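You operate a simulated robot arm through the tools that you are given. There is no shell and no other tool. Be economical: measure what you need, move in short steps, check, and stop when the job is done.

You run a simulated robot arm. Do the job below in one go: nothing can be reset, and whatever is moved stays where it is left.

Task
Take the brown sheet on the wire rack and put it away on the grey board. Press the rear on-off button to switch it on. Take the pink box marked "socks" from the bare side of the long bench and leave it on the empty shelf spot over the shorts label. Take the tape roll from the bare side of the long bench and leave it on the top of the narrow table. Put two of the blue boxes from the centre strip of the long bench, far end on the middle of the long bench. Put the white box marked "MUG" from the carton table in the inside of bin 56 and the white box that says "laces" on the top tread of the step. The order is free. Set down upright: white box.

The check looks at the end state, three seconds after you hand in, the way a careful person would. Anything else that was tipped, shoved, dropped, spilled or broken makes it a failure. Flat cloth is picked up by pressing the open fingertips on it (5 to 10 N) and closing them slowly along it; thin cloth reads only 2 to 8 mm in the jaws.

Robot
A 6-joint arm with a fingered hand on a trunk, on a base that drives. Base frame: it is fixed to the floor where the robot stands at the start and does not move with it; the origin is under the middle of the robot, x ahead of it, y to its left, z up; the surface under the hand at the start is at about z = 800. Lengths are in mm, angles in rad, forces in N, time in s.
With the tool pointing down near the work surface it reaches from about 480 to 940 mm from the robot's upright axis, wherever it stands. Its first joint turns from -2.897 to 2.897 rad. Places, roughly: blue box [-5750, 1500, 750]; blue box (8x6x4 cm) [-6200, 1900, 800]; brown sheet (20x16x3 cm) [700, 0, 900]; empty shelf spot over the shorts label (30x24 cm) [-5340, -500, 980]; grey board (18x15 cm) [520, 280, 820]; inside of bin 56 (17x33 cm) [-2940, 6900, 800]; middle of the long bench [-4200, 1500, 800]; pink box [-5250, 1250, 750]; rear on-off button [-3200, 1400, 800]; tape roll (13x6x13 cm) [-6100, 1400, 800]; top of the narrow table [-4100, 4700, 700]; top tread of the step [-3700, -100, 400]; white box [-5750, 4000, 750]. Payload 5 kg.
Tool frame: the origin (TCP) lies between the finger pads and is the grasp point; the fingertips stand 43 mm ahead of it; z points along the fingers, y is the line along which they close. Largest opening 144 mm; the body of the gripper starts 50 mm behind the TCP. The gripper is a hand of 5 fingers: y runs from the thumb to the fingers, the wrist lies at [-21, -133, -233] in the tool frame, and closing takes about 1.5 s.
Orientation is that of the tool frame in the base frame, as a unit quaternion [x, y, z, w]. With the fingers straight down and the wrist toward the robot, the tool's x, y and z point along [0, 1, 0], [1, 0, 0] and [0, 0, -1] of the base frame.

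Tools
- The arm moves only by the tool send_rows. Its argument "moves" is a list of rows, each a list of 3 entries, a list of its own where there are three numbers: the shift along the tool's x, y, z in units of 200 mm (1.0 is 200 mm), then the turn, a rotation vector about the tool's x, y, z in units of 60 degrees (1.0 is 60 degrees), then the finger opening in mm, from 0 to 144. In form: [[[tx, ty, tz], [rx, ry, rz], jaw], ...]. A call has 1 to 20 rows; each row is the pose to reach, as a shift and turn from the pose commanded when the call began, along the tool's axes at that moment. A call with a number of a shift or a turn outside -1 to 1 is refused whole. A row lasts 0.2 s, in which the tool goes at most 50 mm and 0.15 rad; a call with a longer step from one row to the next is refused whole, and so is a gripper value outside its range. A pose out of reach is approached as far as the arm can. The call stops where the force on the tool passes 40 N (or 10 N more than at its start, if that is more) or the arm is blocked; 0.2 s more then pass. The fingers move at their own pace (about 72 mm/s each) and stop on an object; they squeeze with about 28 N. The grip force told is the motor's: it shows also when the fingers shut on nothing. Time passes only in rows, and 0.2 s behind the last, so rows that repeat a pose let the fingers close. The reply holds the time, the measured pose of the TCP, the force on the tool along the base axes, the opening and the grip force, in the units named above and with some noise, with the torque about the TCP (base axes, N m) and any sound that the robot's microphone picked up.
- Cameras (640 x 400 px; columns grow to the right, rows downward): "scene" is now at [23.7, 160.3, 1453.9]; the picture's right is [0.07, -1.00, 0.00], its down [-0.67, -0.05, -0.74] and it looks along [0.74, 0.05, -0.67] (base axes); focal length 285 px, centre (320, 200). "wrist" rides on the gripper at [86, -108, -168] in the tool frame; the picture's right is [-0.80, 0.28, -0.53], its down [-0.54, -0.73, 0.42] and it looks along [-0.27, 0.63, 0.73] (tool axes); focal length 275 px, centre (320, 200). There is no depth. A picture from a camera that has moved, and an enlarged one, comes with that camera's place and axes in the base frame and with its lens.
- capture(camera): a new picture of that camera. It takes no simulated time.
- slide_trunk(by): slides the trunk up (or, below 0, down) by that many mm; the arm and the scene camera ride with it, the base frame stays. It gives what a move gives, with no picture.
- base_move(legs): drives the robot by 1 to 6 legs, each [ahead, left, turn to the left] in mm, mm and rad, along the robot's own axes; the way and the turn of a leg run together, so that a leg with both is an arc; at most 1500 mm and 3.142 rad a leg. The arm and the cameras ride along, it lands a little off, and it stops where it bumps. It gives what a move gives.
- hand_shape(shape): the hand has 5 fingers and takes this shape, open, in about a second: jaw (thumb against the fingers, like two jaws); tri (thumb and two fingers); tip (a fingertip pinch); poke (one finger out to press); point (the index stretched); flat (the hand flat); cup (the hand cupped); fist (a fist). The gripper value then closes the fingers along that shape, each until it touches; the sizes above hold for jaw. It gives what a move gives, with no picture.
- pan_tilt(pan, tilt): turns the head with the scene camera to pan (to the left, within 2.705 rad either way) and tilt (down, from -0.506 to 1.204), counted from straight ahead of the robot. It gives what a move gives.
- close_up(camera, box): a new picture of the part [left, top, right, bottom] of that camera's present view, enlarged. It takes no simulated time.
- finish_job(): hands the job in; it is judged then, once.

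Work in short steps. Places have to be worked out from the pictures, the camera data and where the tool is seen: move nearer, look again, correct. Check each grasp and each placing, and mend what went wrong. You have 217 turns and 202 pictures in all, those below and enlarged ones among them. Open the gripper and draw the arm clear of the work before you hand the job in, unless the task says otherwise; then end with one line.

The tools are called as name(argument=value, ...) on one line, values as JSON. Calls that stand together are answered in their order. send_rows: Moves the arm, as the interface text tells. Its arguments: {"type":"object","properties":{"moves":{"type":"array"}},"required":["moves"]} The other tools are called the same way: slide_trunk (by) slides the trunk up or down; hand_shape (shape) gives the hand a shape; base_move (legs) drives the base; pan_tilt (pan, tilt) turns the head that bears the scene camera; capture (camera) takes a picture; close_up (camera, box) takes an enlarged picture of a part of a camera's view; finish_job () hands the job in.

At the start:

```text
time: 0.0
ee_pos: [504.9, 305.2, 1091.2]
tcp_rot: [0.707, 0.707, 0.0, 0.0]
force: [0.8, 0.3, 0.6]
torque: [-0.01, -0.01, 0.03]
finger_gap: 143.6
grasp_force: 0.0
shape: jaw
trunk travel left (down, up): [-375.0, 215.0]
robot x, y, heading: [4.5, -0.7, -0.002]
head pan, tilt: [0.068, 0.738]
```

scene: 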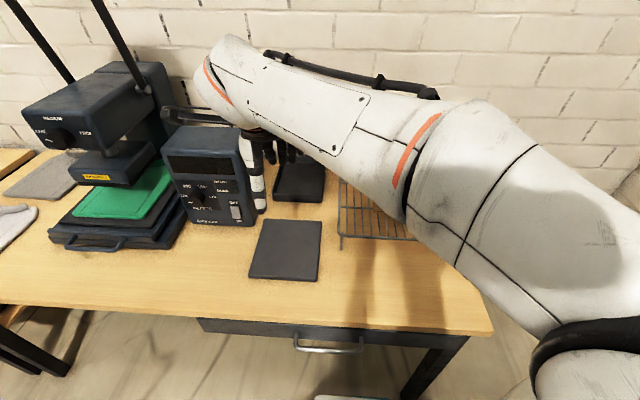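
wrist: 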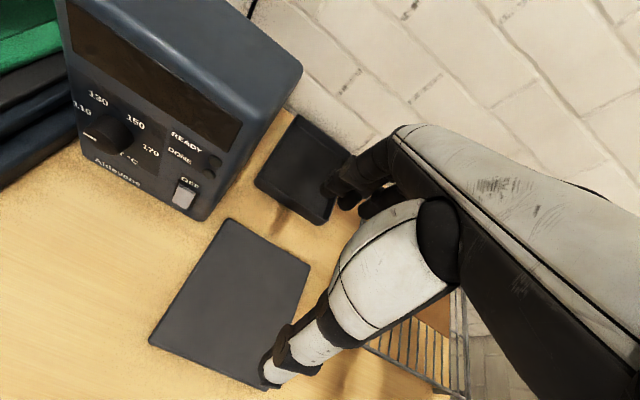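

The arm hides the wire rack from the scene camera. I'll shift the hand 200 mm to the right at its present height and look at the rack with both cameras.

send_rows(moves=[[[-0.2, 0, 0], [0, 0, 0], 144], [[-0.4, 0, 0], [0, 0, 0], 144], [[-0.6, 0, 0], [0, 0, 0], 144], [[-0.8, 0, 0], [0, 0, 0], 144], [[-1.0, 0, 0], [0, 0, 0], 144]])

capture(camera="wrist")

capture(camera="scene")

```text
time: 1.2
ee_pos: [502.9, 107.8, 1089.0]
tcp_rot: [0.707, 0.707, 0.0, 0.0]
force: [0.1, 1.0, 0.4]
torque: [0.0, -0.03, 0.0]
finger_gap: 143.7
grasp_force: 0.0
shape: jaw
trunk travel left (down, up): [-375.0, 215.0]
robot x, y, heading: [4.5, 4.0, 0.0]
head pan, tilt: [0.068, 0.738]
```

```text
199 pictures are left
camera wrist: at [393.8, 192.5, 1255.9], right [0.28, -0.8, 0.53], down [-0.73, -0.54, -0.42], along [0.63, -0.27, -0.73], focal length 275 px, centre (320, 200)
```

wrist: 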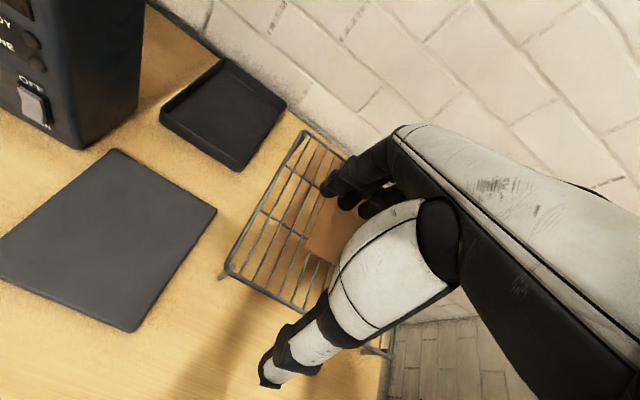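

```text
198 pictures are left
camera scene: at [23.7, 160.4, 1453.9], right [0.07, -1.0, 0.0], down [-0.67, -0.05, -0.74], along [0.74, 0.05, -0.67], focal length 285 px, centre (320, 200)
```

scene: 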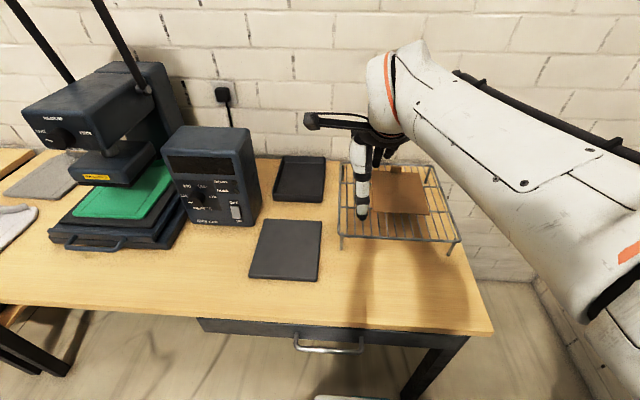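

The sheet lies on the rack behind the fingers. I'll zoom in on it to judge its shape and height.

close_up(camera="scene", box=[240, 140, 480, 290])

```text
2.67 times, centred on (360, 215) of scene
camera zoom: at [23.7, 160.4, 1453.9], right [0.07, -1.0, 0.0], down [-0.67, -0.05, -0.74], along [0.74, 0.05, -0.67], focal length 761 px, centre (213, 160)
```

zoom: 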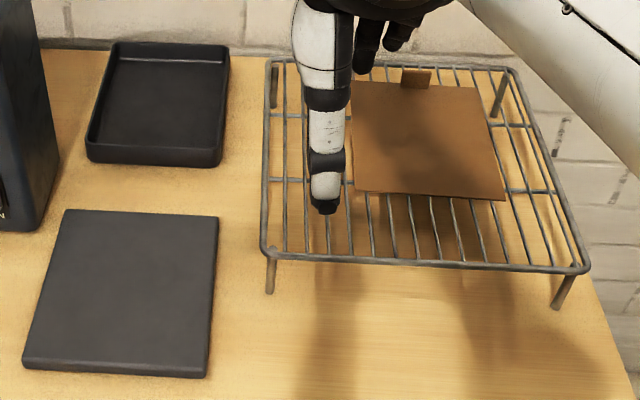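

The sheet is a flat piece with a small upright tab at its back edge, about [835, -48, 880] — the natural place to pinch, with the fingers closing along x. I'll go to a second viewpoint to fix the tab's position from the wrist camera.

send_rows(moves=[[[-0.17, 0.1, 0.03], [0, 0, 0], 144], [[-0.34, 0.2, 0.06], [0, 0, 0], 144], [[-0.5, 0.3, 0.1], [0, 0, 0], 144], [[-0.67, 0.4, 0.13], [0, 0, 0], 144], [[-0.84, 0.5, 0.16], [0, 0, 0], 144], [[-1.0, 0.62, 0.2], [0, 0, 0], 144]])

capture(camera="wrist")

close_up(camera="scene", box=[240, 130, 480, 280])

```text
time: 2.6
ee_pos: [629.0, -98.5, 1047.6]
tcp_rot: [0.707, 0.707, 0.001, 0.0]
force: [-0.6, 0.4, 0.9]
torque: [-0.03, -0.01, 0.03]
finger_gap: 143.8
grasp_force: 0.1
shape: jaw
trunk travel left (down, up): [-375.0, 215.0]
robot x, y, heading: [1.0, 4.0, 0.002]
head pan, tilt: [0.068, 0.738]
```

```text
196 pictures are left
camera wrist: at [519.4, -11.3, 1214.7], right [0.28, -0.8, 0.53], down [-0.73, -0.54, -0.42], along [0.63, -0.27, -0.73], focal length 275 px, centre (320, 200)
```

wrist: 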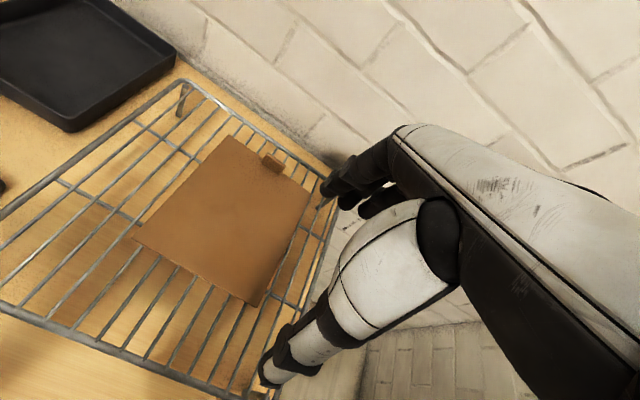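

```text
2.67 times, centred on (360, 205) of scene
camera zoom: at [23.8, 160.2, 1453.9], right [0.07, -1.0, 0.0], down [-0.67, -0.05, -0.74], along [0.74, 0.05, -0.67], focal length 761 px, centre (213, 187)
```

zoom: 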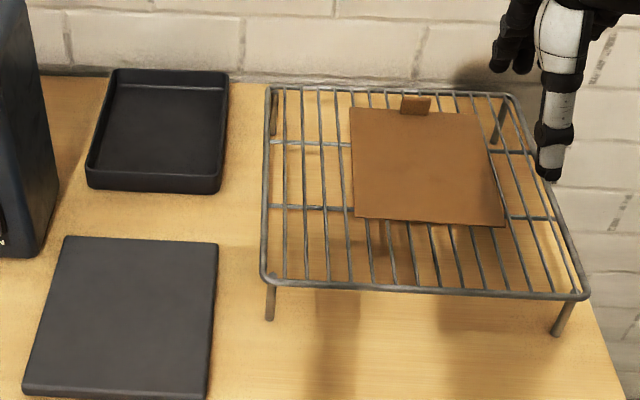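

Triangulating the two views puts the tab centre at about [785, -34, 914], sheet surface at about z 900, and the grey board centre at [518, 282] with its top at about 829. I'll go above the tab with a narrower opening and check.

send_rows(moves=[[[0.08, 0.2, 0], [0, 0, 0], 60], [[0.16, 0.4, 0], [0, 0, 0], 60], [[0.24, 0.6, 0], [0, 0, 0], 60], [[0.3225, 0.78, 0], [0, 0, 0], 60], [[0.3225, 0.78, 0.2], [0, 0, 0], 60], [[0.3225, 0.78, 0.3], [0, 0, 0], 60], [[0.3225, 0.78, 0.3], [0, 0, 0], 60]])

close_up(camera="scene", box=[320, 110, 480, 210])

capture(camera="wrist")

```text
time: 4.2
ee_pos: [785.2, -30.7, 987.7]
tcp_rot: [0.707, 0.707, 0.0, -0.001]
force: [0.0, 1.1, -0.5]
torque: [0.01, -0.01, 0.04]
finger_gap: 60.3
grasp_force: 0.0
shape: jaw
trunk travel left (down, up): [-375.0, 215.0]
robot x, y, heading: [-4.9, 0.2, -0.0]
head pan, tilt: [0.068, 0.738]
```

```text
4.00 times, centred on (400, 160) of scene
camera zoom: at [23.9, 160.2, 1453.9], right [0.07, -1.0, 0.0], down [-0.67, -0.05, -0.74], along [0.74, 0.05, -0.67], focal length 1142 px, centre (0, 360)
```

zoom: 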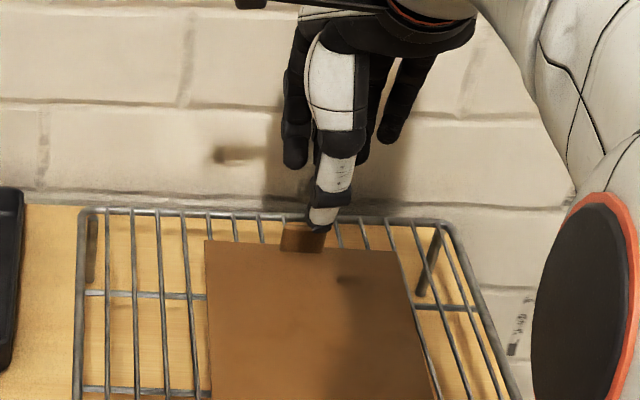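

```text
193 pictures are left
camera wrist: at [676.0, 55.5, 1154.7], right [0.28, -0.8, 0.53], down [-0.73, -0.54, -0.42], along [0.63, -0.27, -0.73], focal length 275 px, centre (320, 200)
```

wrist: 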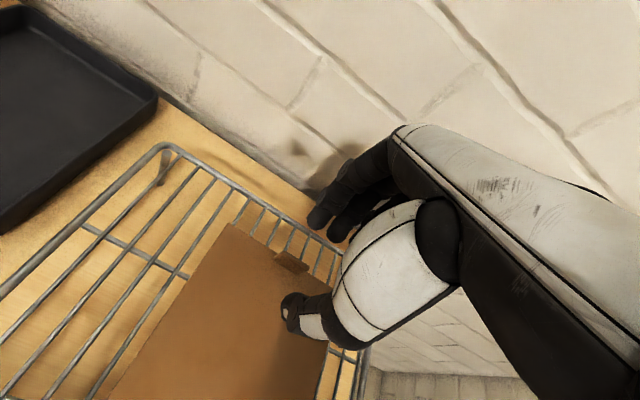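

The fingers straddle the tab (about x 790, y -30). I'll descend slowly to just above the sheet, watching the force.

send_rows(moves=[[[0, 0.02, 0.06], [0, 0, 0], 60], [[0, 0.02, 0.11], [0, 0, 0], 60], [[0, 0.02, 0.16], [0, 0, 0], 60], [[0, 0.02, 0.19], [0, 0, 0], 60], [[0, 0.02, 0.19], [0, 0, 0], 60]])

close_up(camera="scene", box=[360, 130, 440, 180])

close_up(camera="wrist", box=[200, 150, 400, 350])

```text
time: 5.4
ee_pos: [788.5, -29.7, 952.1]
tcp_rot: [0.707, 0.707, 0.0, 0.0]
force: [-0.2, -0.4, -0.7]
torque: [0.04, -0.03, -0.01]
finger_gap: 60.2
grasp_force: 0.1
shape: jaw
trunk travel left (down, up): [-375.0, 215.0]
robot x, y, heading: [0.8, 1.0, -0.001]
head pan, tilt: [0.068, 0.738]
```

```text
8.00 times, centred on (400, 155) of scene
camera zoom: at [23.9, 160.2, 1453.9], right [0.07, -1.0, 0.0], down [-0.67, -0.05, -0.74], along [0.74, 0.05, -0.67], focal length 2283 px, centre (-320, 560)
```

zoom: 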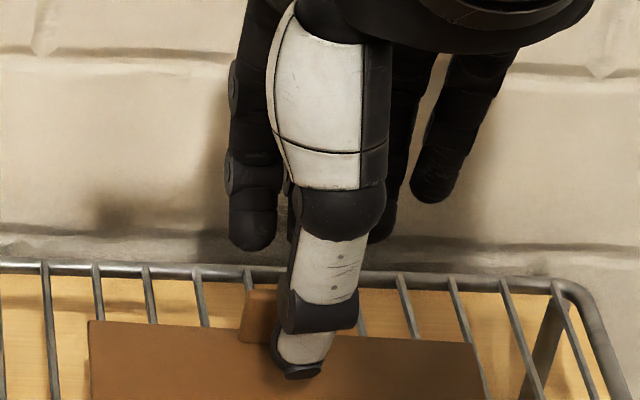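

```text
2.00 times, centred on (300, 250) of wrist
camera zoom: at [679.2, 56.2, 1117.7], right [0.28, -0.8, 0.53], down [-0.73, -0.54, -0.42], along [0.63, -0.27, -0.73], focal length 551 px, centre (360, 100)
```

zoom: 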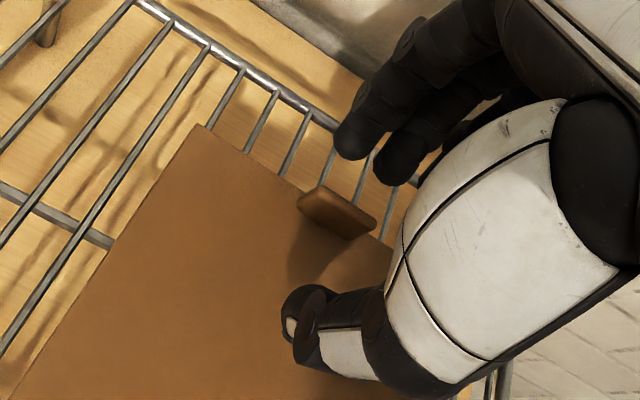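

The thumb is in front and the fingers behind the tab. I'll shift 5 mm left to centre, then close.

send_rows(moves=[[[0.025, 0, 0], [0, 0, 0], 60], [[0.025, 0, 0.01], [0, 0, 0], 30], [[0.025, 0, 0.01], [0, 0, 0], 10], [[0.025, 0, 0.01], [0, 0, 0], 0], [[0.025, 0, 0.01], [0, 0, 0], 0], [[0.025, 0, 0.01], [0, 0, 0], 0], [[0.025, 0, 0.01], [0, 0, 0], 0], [[0.025, 0, 0.01], [0, 0, 0], 0]])

close_up(camera="wrist", box=[200, 150, 400, 350])

```text
time: 7.2
ee_pos: [788.0, -23.9, 950.1]
tcp_rot: [0.708, 0.706, 0.0, 0.0]
force: [-0.4, -0.2, -1.2]
torque: [-0.01, 0.03, -0.01]
finger_gap: 0.1
grasp_force: 28.4
shape: jaw
trunk travel left (down, up): [-375.0, 215.0]
robot x, y, heading: [3.5, 0.2, -0.0]
head pan, tilt: [0.068, 0.738]
```

```text
2.00 times, centred on (300, 250) of wrist
camera zoom: at [679.2, 60.9, 1116.4], right [0.28, -0.8, 0.53], down [-0.73, -0.54, -0.42], along [0.63, -0.27, -0.73], focal length 551 px, centre (360, 100)
```

zoom: 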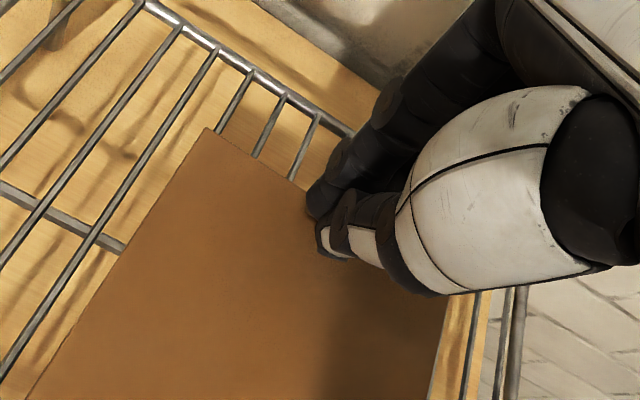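

The gap reads 0.1, so the tips closed above the tab. I'll reopen and go about 12 mm lower, stopping on contact, then look again.

send_rows(moves=[[[0, 0, 0], [0, 0, 0], 60], [[0, 0, 0], [0, 0, 0], 60], [[0, 0, 0], [0, 0, 0], 60], [[0, 0, 0.02], [0, 0, 0], 60], [[0, 0, 0.04], [0, 0, 0], 60], [[0, 0, 0.06], [0, 0, 0], 60], [[0, 0, 0.06], [0, 0, 0], 60]])

close_up(camera="wrist", box=[200, 150, 400, 350])

close_up(camera="scene", box=[360, 130, 440, 180])

```text
time: 8.8
ee_pos: [788.4, -24.9, 938.0]
tcp_rot: [0.707, 0.707, 0.001, 0.0]
force: [1.5, -0.5, 0.0]
torque: [-0.05, -0.01, -0.02]
finger_gap: 59.6
grasp_force: 0.0
shape: jaw
trunk travel left (down, up): [-375.0, 215.0]
robot x, y, heading: [-0.5, -1.3, -0.004]
head pan, tilt: [0.068, 0.738]
```

```text
2.00 times, centred on (300, 250) of wrist
camera zoom: at [679.5, 60.3, 1104.3], right [0.28, -0.8, 0.53], down [-0.73, -0.54, -0.42], along [0.63, -0.27, -0.73], focal length 551 px, centre (360, 100)
```

zoom: 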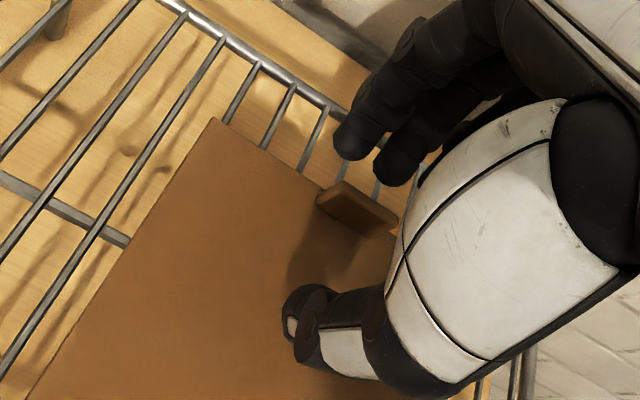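

```text
8.00 times, centred on (400, 155) of scene
camera zoom: at [23.9, 160.2, 1453.9], right [0.07, -1.0, 0.0], down [-0.67, -0.05, -0.74], along [0.74, 0.05, -0.67], focal length 2283 px, centre (-320, 560)
```

zoom: 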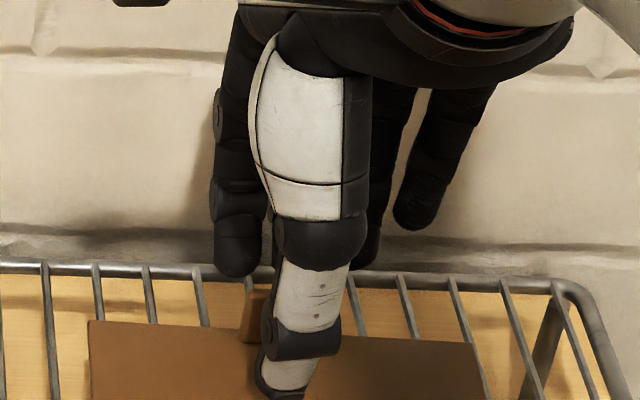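

No contact yet. I lower another 10 mm in small steps to find the sheet surface.

send_rows(moves=[[[0, 0.03, 0.0], [0, 0, 0], 60], [[0, 0.03, 0.02], [0, 0, 0], 60], [[0, 0.03, 0.035], [0, 0, 0], 60], [[0, 0.03, 0.05], [0, 0, 0], 60], [[0, 0.03, 0.05], [0, 0, 0], 60]])

close_up(camera="wrist", box=[220, 180, 380, 340])

```text
time: 10.0
ee_pos: [795.0, -24.9, 928.1]
tcp_rot: [0.707, 0.707, -0.001, 0.0]
force: [0.0, 0.7, -0.7]
torque: [-0.01, 0.0, 0.02]
finger_gap: 59.7
grasp_force: 0.0
shape: jaw
trunk travel left (down, up): [-375.0, 215.0]
robot x, y, heading: [-2.3, 0.3, 0.0]
head pan, tilt: [0.068, 0.738]
```

```text
2.50 times, centred on (300, 260) of wrist
camera zoom: at [685.7, 60.8, 1094.2], right [0.28, -0.8, 0.53], down [-0.73, -0.54, -0.42], along [0.63, -0.27, -0.73], focal length 688 px, centre (370, 50)
```

zoom: 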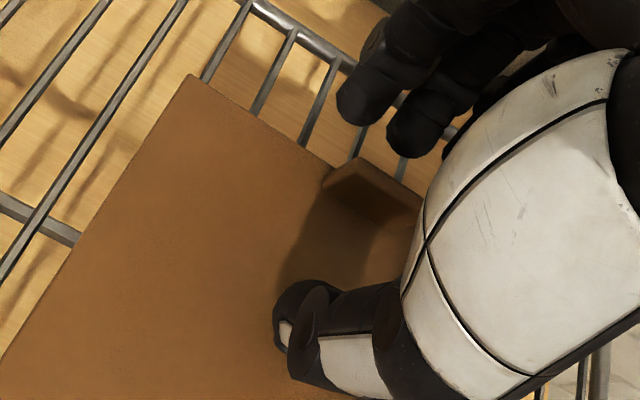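

Still free. The tab's shadow and height suggest a few mm more; I lower 6 mm and close.

send_rows(moves=[[[0.0, 0, 0.015], [0, 0, 0], 60], [[0, 0, 0.03], [0, 0, 0], 60], [[0, 0, 0.03], [0, 0, 0], 40], [[0, 0, 0.03], [0, 0, 0], 20], [[0, 0, 0.03], [0, 0, 0], 0], [[0, 0, 0.03], [0, 0, 0], 0], [[0, 0, 0.03], [0, 0, 0], 0], [[0, 0, 0.03], [0, 0, 0], 0]])

close_up(camera="wrist", box=[220, 180, 380, 340])

```text
time: 11.8
ee_pos: [794.1, -24.9, 922.8]
tcp_rot: [0.708, 0.707, 0.0, 0.0]
force: [-0.1, -0.1, 0.1]
torque: [-0.02, 0.02, 0.03]
finger_gap: 0.7
grasp_force: 27.9
shape: jaw
trunk travel left (down, up): [-375.0, 215.0]
robot x, y, heading: [0.6, -2.6, -0.002]
head pan, tilt: [0.068, 0.738]
```

```text
2.50 times, centred on (300, 260) of wrist
camera zoom: at [685.5, 60.6, 1088.8], right [0.28, -0.8, 0.53], down [-0.73, -0.54, -0.42], along [0.63, -0.27, -0.73], focal length 688 px, centre (370, 50)
```

zoom: 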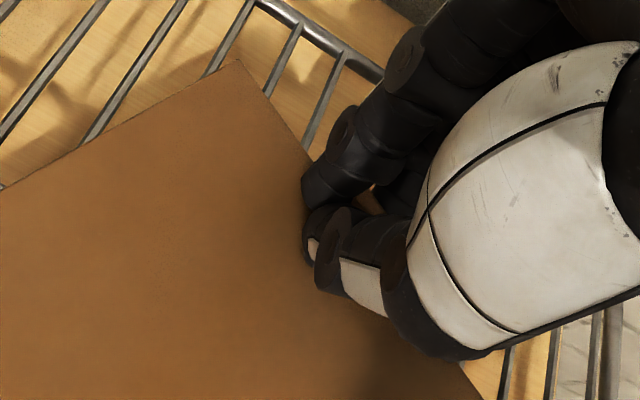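

The sheet turned a little as the fingers closed. I'll look from the scene camera to see where the tab is now.

close_up(camera="scene", box=[320, 120, 480, 220])

```text
4.00 times, centred on (400, 170) of scene
camera zoom: at [23.8, 160.2, 1453.9], right [0.07, -1.0, 0.0], down [-0.67, -0.05, -0.74], along [0.74, 0.05, -0.67], focal length 1142 px, centre (0, 320)
```

zoom: 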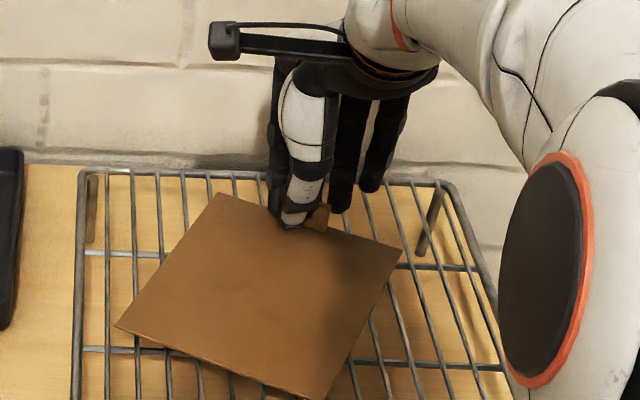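

The tab slipped to the right of the thumb and the sheet turned about 25° clockwise, still fully on the rack. I'll open, rise 40 mm and look again before re-aligning.

send_rows(moves=[[[0, 0, 0], [0, 0, 0], 60], [[0, 0, 0], [0, 0, 0], 60], [[0, 0, 0], [0, 0, 0], 60], [[0, 0, 0], [0, 0, 0], 60], [[0, 0, -0.2], [0, 0, 0], 60], [[0, 0, -0.4], [0, 0, 0], 60], [[0, 0, -0.6], [0, 0, 0], 60]])

close_up(camera="scene", box=[320, 120, 480, 220])

capture(camera="wrist")

```text
time: 13.4
ee_pos: [796.4, -24.9, 1042.9]
tcp_rot: [0.707, 0.707, -0.001, -0.001]
force: [0.8, -0.2, 0.5]
torque: [0.02, 0.03, 0.0]
finger_gap: 59.5
grasp_force: 0.0
shape: jaw
trunk travel left (down, up): [-375.0, 215.0]
robot x, y, heading: [-1.6, -2.7, -0.005]
head pan, tilt: [0.068, 0.738]
```

```text
4.00 times, centred on (400, 170) of scene
camera zoom: at [23.8, 160.2, 1453.9], right [0.07, -1.0, 0.0], down [-0.67, -0.05, -0.74], along [0.74, 0.05, -0.67], focal length 1142 px, centre (0, 320)
```

zoom: 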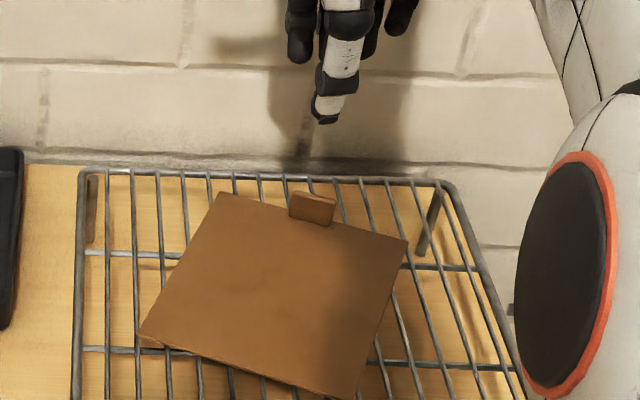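

```text
183 pictures are left
camera wrist: at [686.7, 59.7, 1208.3], right [0.28, -0.8, 0.53], down [-0.73, -0.54, -0.42], along [0.63, -0.27, -0.73], focal length 275 px, centre (320, 200)
```

wrist: 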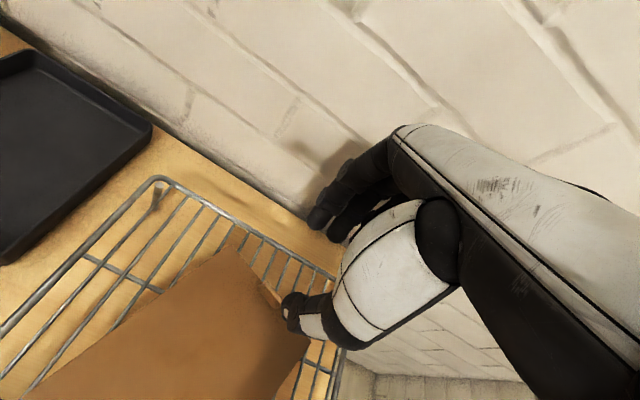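

Re-working it with the sheet's known 16 cm edge, the surface is at z≈872 and the tab at about [808, -49], turned 20° clockwise. I turn the tool to match and descend part way to check.

send_rows(moves=[[[-0.04, 0.02, 0], [0, 0, 0.12], 60], [[-0.08, 0.04, 0], [0, 0, 0.24], 60], [[-0.12, 0.058, 0], [0, 0, 0.333], 60], [[-0.12, 0.058, 0.2], [0, 0, 0.333], 60], [[-0.12, 0.058, 0.4], [0, 0, 0.333], 60], [[-0.12, 0.058, 0.48], [0, 0, 0.333], 60], [[-0.12, 0.058, 0.48], [0, 0, 0.333], 60]])

close_up(camera="scene", box=[360, 130, 440, 180])

close_up(camera="wrist", box=[200, 150, 400, 350])

```text
time: 15.0
ee_pos: [806.0, -48.8, 946.5]
tcp_rot: [0.819, 0.574, 0.0, 0.0]
force: [0.0, 0.4, 0.9]
torque: [-0.05, -0.03, 0.0]
finger_gap: 59.7
grasp_force: 0.0
shape: jaw
trunk travel left (down, up): [-375.0, 215.0]
robot x, y, heading: [1.4, -0.8, 0.002]
head pan, tilt: [0.068, 0.738]
```

```text
8.00 times, centred on (400, 155) of scene
camera zoom: at [23.8, 160.2, 1453.9], right [0.07, -1.0, 0.0], down [-0.67, -0.05, -0.74], along [0.74, 0.05, -0.67], focal length 2283 px, centre (-320, 560)
```

zoom: 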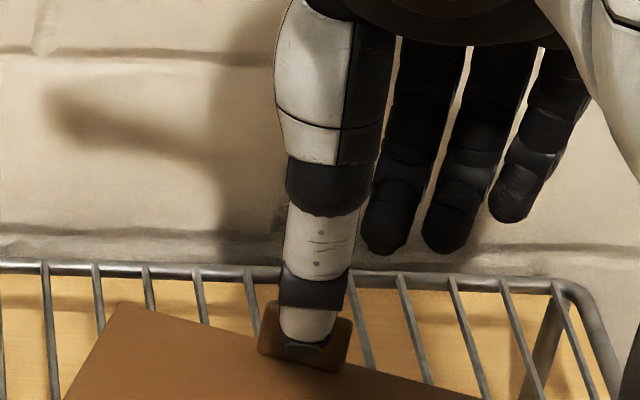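

```text
2.00 times, centred on (300, 250) of wrist
camera zoom: at [732.6, 68.3, 1113.3], right [-0.01, -0.85, 0.53], down [-0.87, -0.26, -0.42], along [0.5, -0.47, -0.73], focal length 551 px, centre (360, 100)
```

zoom: 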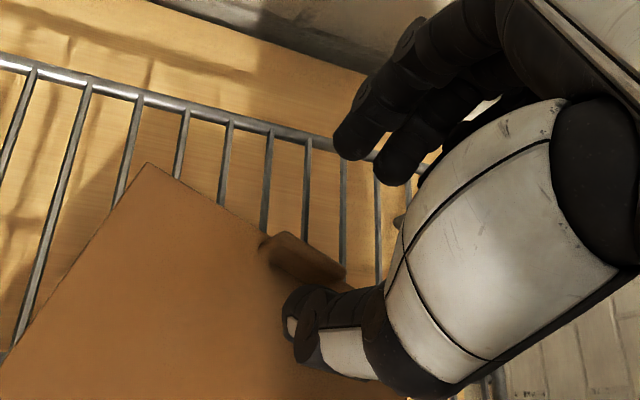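

Thumb now sits centred in front of the tab. I descend 26 mm and close.

send_rows(moves=[[[0, 0.01, 0.07], [0, 0, 0], 60], [[0, 0.01, 0.13], [0, 0, 0], 60], [[0, 0.01, 0.13], [0, 0, 0], 60], [[0, 0.01, 0.13], [0, 0, 0], 40], [[0, 0.01, 0.13], [0, 0, 0], 20], [[0, 0.01, 0.13], [0, 0, 0], 0], [[0, 0.01, 0.13], [0, 0, 0], 0], [[0, 0.01, 0.13], [0, 0, 0], 0], [[0, 0.01, 0.13], [0, 0, 0], 0]])

close_up(camera="scene", box=[340, 120, 440, 182])

```text
time: 17.0
ee_pos: [807.3, -49.3, 920.8]
tcp_rot: [0.819, 0.573, 0.001, 0.002]
force: [-4.1, 1.6, 17.3]
torque: [0.29, 0.51, -0.02]
finger_gap: 6.9
grasp_force: 28.0
shape: jaw
trunk travel left (down, up): [-375.0, 215.0]
robot x, y, heading: [2.8, -0.6, -0.003]
head pan, tilt: [0.068, 0.738]
```

```text
6.40 times, centred on (390, 151) of scene
camera zoom: at [22.0, 160.5, 1454.0], right [0.07, -1.0, 0.0], down [-0.67, -0.05, -0.74], along [0.74, 0.05, -0.67], focal length 1826 px, centre (-128, 514)
```

zoom: 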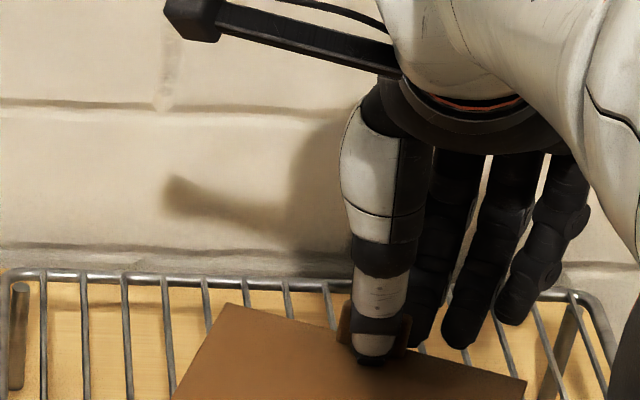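

The gap of 6.9 mm with 28 N says the tab is held. I lift 80 mm and check whether the sheet stays flat.

send_rows(moves=[[[0, 0, -0.05], [0, 0, 0], 0], [[0, 0, -0.1], [0, 0, 0], 0], [[0, 0, -0.2], [0, 0, 0], 0], [[0, 0, -0.3], [0, 0, 0], 0], [[0, 0, -0.4], [0, 0, 0], 0], [[0, 0, -0.4], [0, 0, 0], 0]])

capture(camera="scene")

```text
time: 18.4
ee_pos: [809.5, -50.2, 999.7]
tcp_rot: [0.819, 0.573, -0.001, 0.0]
force: [-0.8, -0.1, 0.2]
torque: [0.02, -0.02, -0.03]
finger_gap: 6.7
grasp_force: 28.4
shape: jaw
trunk travel left (down, up): [-375.0, 215.0]
robot x, y, heading: [-0.8, 0.2, -0.001]
head pan, tilt: [0.068, 0.738]
```

```text
179 pictures are left
camera scene: at [23.7, 160.2, 1453.9], right [0.07, -1.0, 0.0], down [-0.67, -0.05, -0.74], along [0.74, 0.05, -0.67], focal length 285 px, centre (320, 200)
```

scene: 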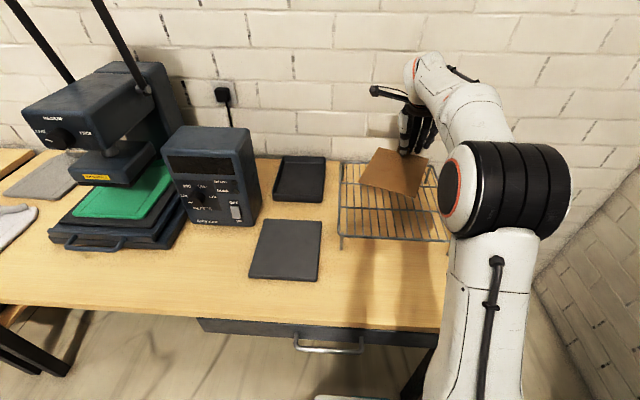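

The sheet is stiff and hangs level. Board centre works out at about [528, 284], top about z 812, so the tab should go to about [618, 284] with the tool squared up. First half of the move, unwinding the 20° turn.

send_rows(moves=[[[0.124, -0.147, 0], [0, 0, -0.067], 0], [[0.248, -0.294, 0], [0, 0, -0.134], 0], [[0.372, -0.441, 0], [0, 0, -0.2], 0], [[0.496, -0.588, 0], [0, 0, -0.267], 0], [[0.62, -0.735, 0], [0, 0, -0.333], 0], [[0.62, -0.735, 0], [0, 0, -0.333], 0]])

```text
time: 19.8
ee_pos: [713.0, 114.7, 1002.4]
tcp_rot: [0.707, 0.707, -0.001, 0.0]
force: [0.4, 0.4, -0.1]
torque: [-0.03, -0.02, -0.01]
finger_gap: 6.3
grasp_force: 27.6
shape: jaw
trunk travel left (down, up): [-375.0, 215.0]
robot x, y, heading: [3.0, 0.6, 0.003]
head pan, tilt: [0.068, 0.738]
```

Holding at 6.3 mm. Second half of the move, to about [618, 284], then look.

send_rows(moves=[[[0.17, -0.095, 0], [0, 0, 0], 0], [[0.34, -0.19, 0], [0, 0, 0], 0], [[0.51, -0.285, 0], [0, 0, 0], 0], [[0.68, -0.38, 0], [0, 0, 0], 0], [[0.846, -0.475, 0], [0, 0, 0], 0], [[0.846, -0.475, 0.3], [0, 0, 0], 0], [[0.846, -0.475, 0.3], [0, 0, 0], 0]])

close_up(camera="scene", box=[200, 140, 400, 290])

capture(camera="wrist")

```text
refused: row 6 steps farther than a row can; nothing moved
```

```text
2.67 times, centred on (300, 215) of scene
camera zoom: at [23.7, 160.5, 1453.9], right [0.07, -1.0, 0.0], down [-0.67, -0.05, -0.74], along [0.74, 0.05, -0.67], focal length 761 px, centre (373, 160)
```

zoom: 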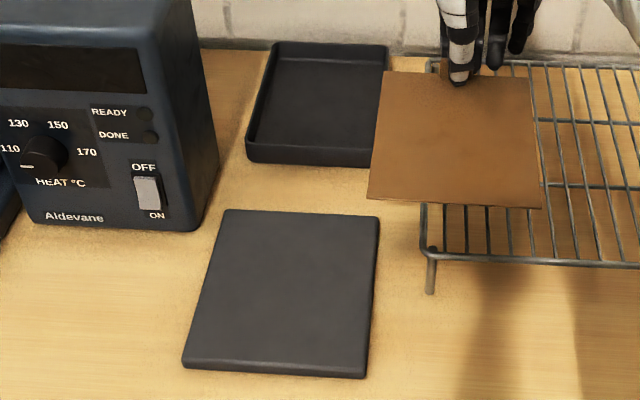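

```text
177 pictures are left
camera wrist: at [603.8, 201.5, 1168.6], right [0.28, -0.8, 0.53], down [-0.73, -0.54, -0.42], along [0.63, -0.27, -0.73], focal length 275 px, centre (320, 200)
```

wrist: 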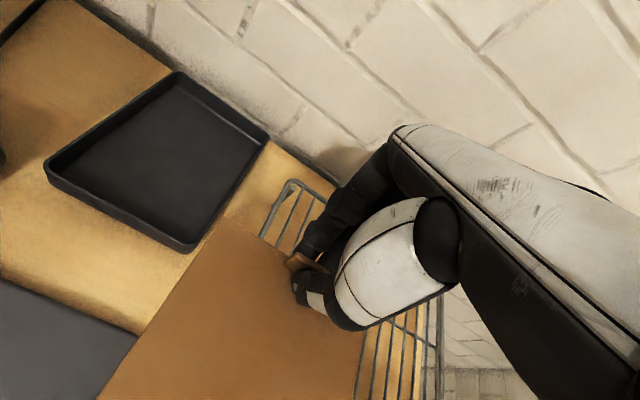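

The move was refused for one long step; nothing moved. I resend it with smaller vertical steps.

send_rows(moves=[[[0.17, -0.095, 0], [0, 0, 0], 0], [[0.34, -0.19, 0], [0, 0, 0], 0], [[0.51, -0.285, 0], [0, 0, 0], 0], [[0.68, -0.38, 0], [0, 0, 0], 0], [[0.846, -0.475, 0], [0, 0, 0], 0], [[0.846, -0.475, 0.15], [0, 0, 0], 0], [[0.846, -0.475, 0.3], [0, 0, 0], 0], [[0.846, -0.475, 0.3], [0, 0, 0], 0]])

close_up(camera="scene", box=[200, 140, 400, 290])

capture(camera="wrist")

```text
time: 21.6
ee_pos: [616.7, 285.6, 941.5]
tcp_rot: [0.706, 0.708, 0.0, 0.0]
force: [-0.2, 0.3, 0.0]
torque: [-0.01, -0.03, 0.02]
finger_gap: 6.4
grasp_force: 28.2
shape: jaw
trunk travel left (down, up): [-375.0, 215.0]
robot x, y, heading: [1.0, 1.3, 0.002]
head pan, tilt: [0.068, 0.738]
```

```text
2.67 times, centred on (300, 215) of scene
camera zoom: at [24.0, 160.4, 1453.9], right [0.07, -1.0, 0.0], down [-0.67, -0.05, -0.74], along [0.74, 0.05, -0.67], focal length 761 px, centre (373, 160)
```

zoom: 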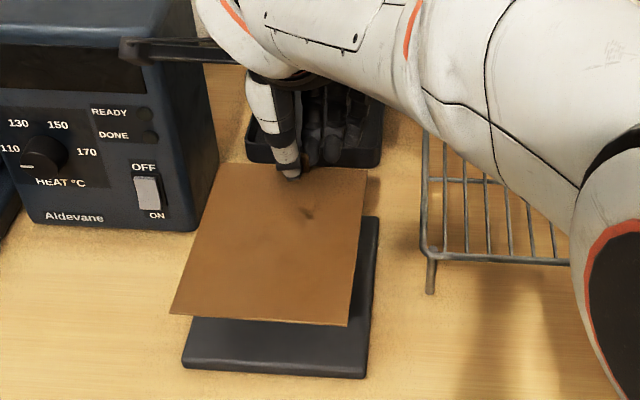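

```text
175 pictures are left
camera wrist: at [508.2, 371.3, 1107.9], right [0.28, -0.8, 0.53], down [-0.73, -0.54, -0.42], along [0.63, -0.27, -0.73], focal length 275 px, centre (320, 200)
```

wrist: 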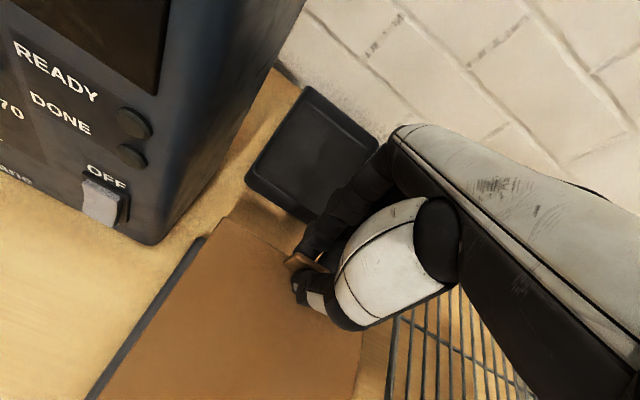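

Sheet corners put its centre at about [526, 290] and the board's at [526, 283]. I shift 6 mm right and descend 60 mm.

send_rows(moves=[[[-0.03, 0, 0.1], [0, 0, 0], 0], [[-0.03, 0, 0.2], [0, 0, 0], 0], [[-0.03, 0, 0.3], [0, 0, 0], 0], [[-0.03, 0, 0.3], [0, 0, 0], 0]])

close_up(camera="scene", box=[200, 140, 400, 290])

```text
time: 22.6
ee_pos: [616.3, 279.0, 881.1]
tcp_rot: [0.707, 0.707, 0.0, 0.0]
force: [-0.3, 0.0, -0.1]
torque: [-0.04, -0.04, -0.02]
finger_gap: 6.3
grasp_force: 27.6
shape: jaw
trunk travel left (down, up): [-375.0, 215.0]
robot x, y, heading: [2.1, 1.6, -0.002]
head pan, tilt: [0.068, 0.738]
```

```text
2.67 times, centred on (300, 215) of scene
camera zoom: at [24.0, 160.4, 1453.9], right [0.07, -1.0, 0.0], down [-0.67, -0.05, -0.74], along [0.74, 0.05, -0.67], focal length 761 px, centre (373, 160)
```

zoom: 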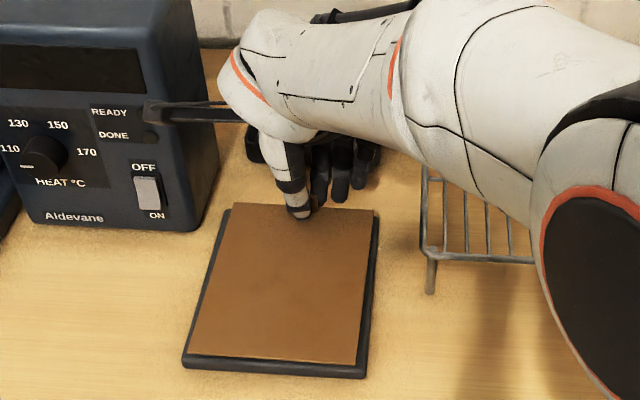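

It sits over the board nicely. I lower in 3 mm steps until contact.

send_rows(moves=[[[0, 0, 0.02], [0, 0, 0], 0], [[0, 0, 0.04], [0, 0, 0], 0], [[0, 0, 0.055], [0, 0, 0], 0], [[0, 0, 0.07], [0, 0, 0], 0], [[0, 0, 0.07], [0, 0, 0], 0]])

close_up(camera="scene", box=[220, 180, 340, 290])

```text
time: 23.8
ee_pos: [618.3, 279.6, 866.7]
tcp_rot: [0.707, 0.707, 0.0, -0.001]
force: [-0.9, -0.2, -0.4]
torque: [0.03, -0.02, -0.01]
finger_gap: 6.4
grasp_force: 27.9
shape: jaw
trunk travel left (down, up): [-375.0, 215.0]
robot x, y, heading: [-0.2, 2.6, 0.001]
head pan, tilt: [0.068, 0.738]
```

```text
3.64 times, centred on (280, 235) of scene
camera zoom: at [23.8, 160.3, 1453.9], right [0.07, -1.0, 0.0], down [-0.67, -0.05, -0.74], along [0.74, 0.05, -0.67], focal length 1038 px, centre (466, 73)
```

zoom: 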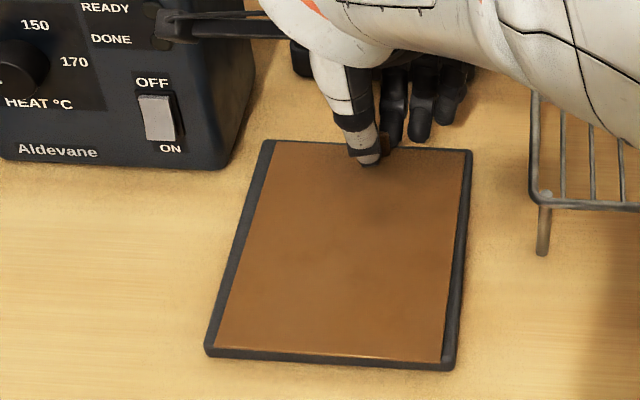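

Nearly there; slightly right and far of centre, so I nudge 3 mm left / 2 mm back and lower on until contact.

send_rows(moves=[[[0.015, -0.01, 0.015], [0, 0, 0], 0], [[0.015, -0.01, 0.03], [0, 0, 0], 0], [[0.015, -0.01, 0.045], [0, 0, 0], 0], [[0.015, -0.01, 0.045], [0, 0, 0], 0]])

```text
time: 24.8
ee_pos: [617.8, 284.1, 865.1]
tcp_rot: [0.707, 0.707, 0.007, 0.002]
force: [0.7, -0.2, 12.2]
torque: [0.05, 0.15, 0.03]
finger_gap: 6.5
grasp_force: 27.8
shape: jaw
trunk travel left (down, up): [-375.0, 215.0]
robot x, y, heading: [-1.0, -3.8, -0.0]
head pan, tilt: [0.068, 0.738]
stopped in row 4: the force on the tool passed its limit at 41 N (the readings are from after the stop); the commanded pose is now the measured one
```

Contact. The sheet is down on the board; I open, then rise.

send_rows(moves=[[[0, 0, -0.005], [0, 0, 0], 20], [[0, 0, -0.005], [0, 0, 0], 40], [[0, 0, -0.005], [0, 0, 0], 60], [[0, 0, -0.005], [0, 0, 0], 60], [[0, 0, -0.1], [0, 0, 0], 60], [[0, 0, -0.3], [0, 0, 0], 60], [[0, 0, -0.5], [0, 0, 0], 60], [[0, 0, -0.7], [0, 0, 0], 60], [[0, 0, -0.9], [0, 0, 0], 60], [[0, 0, -1.0], [0, 0, 0], 60]])

close_up(camera="scene", box=[200, 140, 400, 290])

```text
time: 27.0
ee_pos: [614.5, 281.7, 1063.0]
tcp_rot: [0.707, 0.707, 0.003, 0.001]
force: [0.1, 1.0, 0.2]
torque: [-0.01, 0.03, -0.02]
finger_gap: 59.7
grasp_force: 0.1
shape: jaw
trunk travel left (down, up): [-375.0, 215.0]
robot x, y, heading: [-1.3, -0.9, -0.003]
head pan, tilt: [0.068, 0.738]
```

```text
2.67 times, centred on (300, 215) of scene
camera zoom: at [23.6, 160.1, 1453.9], right [0.07, -1.0, 0.0], down [-0.67, -0.05, -0.74], along [0.74, 0.05, -0.67], focal length 761 px, centre (373, 160)
```

zoom: 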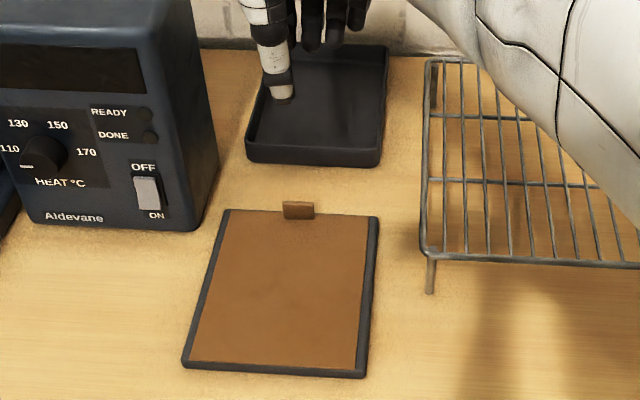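

The sheet lies squarely on the board. Next I pull the hand back toward the robot for driving and look round the room.

send_rows(moves=[[[-0.2, -0.15, -0.1], [0, 0, 0], 100], [[-0.4, -0.3, -0.1], [0, 0, 0], 100], [[-0.6, -0.45, -0.1], [0, 0, 0], 100], [[-0.8, -0.5, -0.1], [0, 0, 0], 100], [[-1.0, -0.55, -0.1], [0, 0, 0], 100]])

pan_tilt(pan=2.6, tilt=0.3)

capture(camera="scene")

pan_tilt(pan=-2.5, tilt=0.3)

capture(camera="scene")

```text
refused: row 1 steps farther than a row can; nothing moved
```

```text
time: 29.3
ee_pos: [614.5, 281.1, 1062.3]
tcp_rot: [0.707, 0.707, 0.005, 0.001]
force: [0.3, -0.8, -0.1]
torque: [0.02, 0.01, -0.04]
finger_gap: 59.8
grasp_force: 0.0
shape: jaw
trunk travel left (down, up): [-375.0, 215.0]
robot x, y, heading: [-0.8, -0.2, 0.001]
head pan, tilt: [2.601, 0.3]
```

```text
171 pictures are left
camera scene: at [-139.4, 202.7, 1493.3], right [0.52, 0.86, 0.0], down [0.25, -0.15, -0.96], along [-0.82, 0.49, -0.3], focal length 285 px, centre (320, 200)
```

scene: 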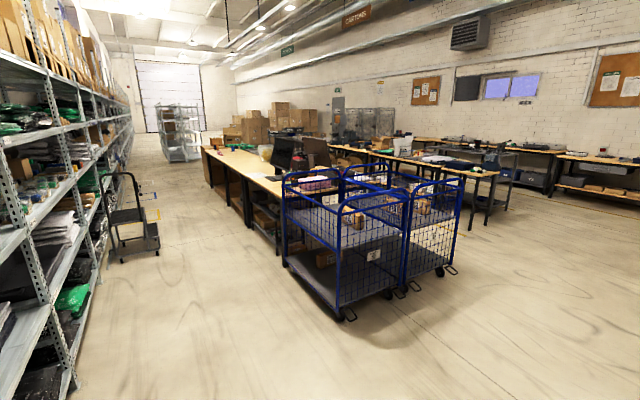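

```text
time: 33.3
ee_pos: [614.0, 281.5, 1063.2]
tcp_rot: [0.707, 0.707, 0.004, 0.001]
force: [-0.6, -0.3, 0.3]
torque: [0.0, -0.02, -0.01]
finger_gap: 59.7
grasp_force: 0.1
shape: jaw
trunk travel left (down, up): [-375.0, 215.0]
robot x, y, heading: [-1.6, -0.2, -0.001]
head pan, tilt: [-2.499, 0.3]
```

```text
170 pictures are left
camera scene: at [-134.2, 98.6, 1493.3], right [-0.6, 0.8, 0.0], down [0.24, 0.18, -0.96], along [-0.76, -0.57, -0.3], focal length 285 px, centre (320, 200)
```

scene: 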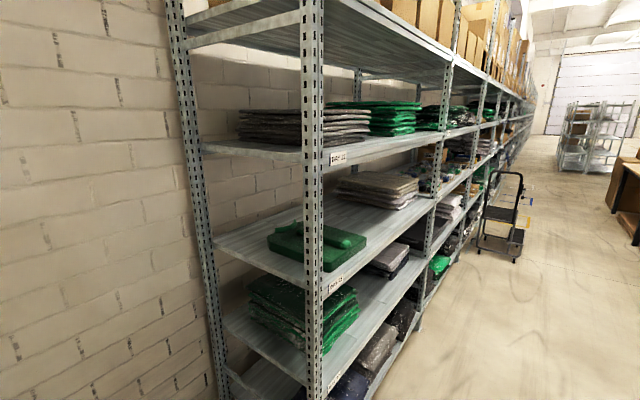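

My tuck call had too-long steps and was refused. I now see the layout: aisle between shelves (front y≈-350) and long bench (near edge y≈1150), a step/trolley near [-3800, -50]. I tuck the hand in and then back away from the table.

send_rows(moves=[[[-0.2, -0.1, 0], [0, 0, 0], 100], [[-0.4, -0.2, 0], [0, 0, 0], 100], [[-0.6, -0.3, 0], [0, 0, 0], 100], [[-0.8, -0.4, 0], [0, 0, 0], 100], [[-1.0, -0.5, 0], [0, 0, 0], 100], [[-1.0, -0.6, -0.15], [0, 0, 0], 100]])

base_move(legs=[[-700, 0, 0], [-300, 450, 1.57], [0, 0, 1.57]])

pan_tilt(pan=0, tilt=0.3)

capture(camera="scene")

```text
time: 34.7
ee_pos: [495.1, 82.2, 1090.4]
tcp_rot: [0.706, 0.708, 0.004, 0.002]
force: [0.2, 0.2, -0.4]
torque: [0.02, 0.01, 0.05]
finger_gap: 99.6
grasp_force: 0.2
shape: jaw
trunk travel left (down, up): [-375.0, 215.0]
robot x, y, heading: [1.2, -0.4, 0.002]
head pan, tilt: [-2.499, 0.3]
```

```text
time: 46.2
ee_pos: [-1671.0, 24.0, 1090.6]
tcp_rot: [-0.707, 0.708, 0.002, -0.004]
force: [0.7, -0.6, 0.0]
torque: [0.01, 0.06, -0.02]
finger_gap: 99.6
grasp_force: 0.1
shape: jaw
trunk travel left (down, up): [-375.0, 215.0]
robot x, y, heading: [-1174.3, 104.6, 3.138]
head pan, tilt: [-2.499, 0.3]
cut short: leg 2
```

```text
time: 48.5
ee_pos: [-1669.7, 23.0, 1090.3]
tcp_rot: [-0.705, 0.709, 0.001, -0.003]
force: [0.5, -0.2, 0.1]
torque: [0.02, -0.04, 0.03]
finger_gap: 99.6
grasp_force: 0.1
shape: jaw
trunk travel left (down, up): [-375.0, 215.0]
robot x, y, heading: [-1176.7, 105.1, 3.139]
head pan, tilt: [0.0, 0.3]
```

```text
169 pictures are left
camera scene: at [-1208.9, -52.2, 1493.3], right [0.0, 1.0, 0.0], down [0.3, 0.0, -0.96], along [-0.96, 0.0, -0.3], focal length 285 px, centre (320, 200)
```

scene: 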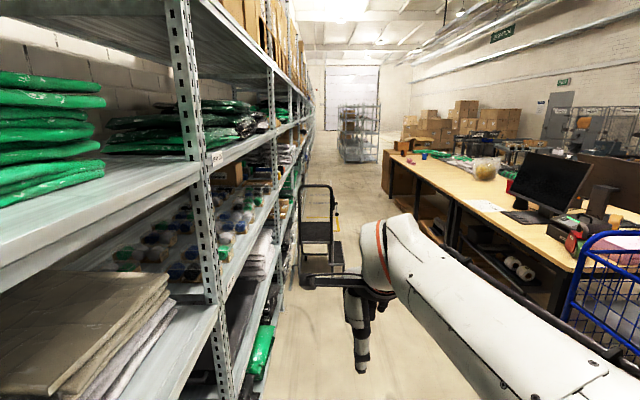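

Leg 2 was cut a bit short but the robot faces -x at [-1177, 105] with the aisle clear. I move right to y≈600, drive along the bench and turn to face it at the button.

base_move(legs=[[0, -500, 0], [1500, 0, 0], [500, 0, 0], [0, 0, -1.57]])

pan_tilt(pan=0, tilt=0.6)

capture(camera="scene")

```text
time: 64.7
ee_pos: [-3251.6, 1101.0, 1090.5]
tcp_rot: [-0.012, 1.0, 0.003, -0.002]
force: [0.9, 0.4, 0.4]
torque: [0.05, 0.04, 0.0]
finger_gap: 99.7
grasp_force: 0.1
shape: jaw
trunk travel left (down, up): [-375.0, 215.0]
robot x, y, heading: [-3156.3, 607.3, 1.598]
head pan, tilt: [0.0, 0.3]
```

```text
time: 65.5
ee_pos: [-3252.8, 1101.7, 1090.6]
tcp_rot: [-0.012, 1.0, 0.004, -0.002]
force: [0.8, 0.0, -0.5]
torque: [-0.02, -0.01, 0.04]
finger_gap: 99.6
grasp_force: 0.0
shape: jaw
trunk travel left (down, up): [-375.0, 215.0]
robot x, y, heading: [-3158.1, 609.2, 1.591]
head pan, tilt: [0.0, 0.6]
```

```text
168 pictures are left
camera scene: at [-3313.8, 632.7, 1465.9], right [1.0, 0.02, 0.0], down [0.01, -0.56, -0.83], along [-0.02, 0.83, -0.56], focal length 285 px, centre (320, 200)
```

scene: 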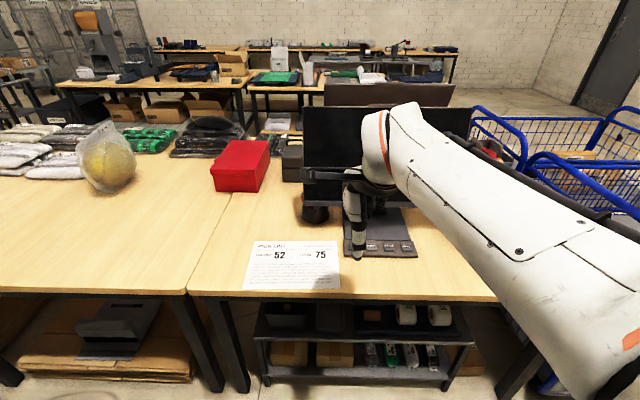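

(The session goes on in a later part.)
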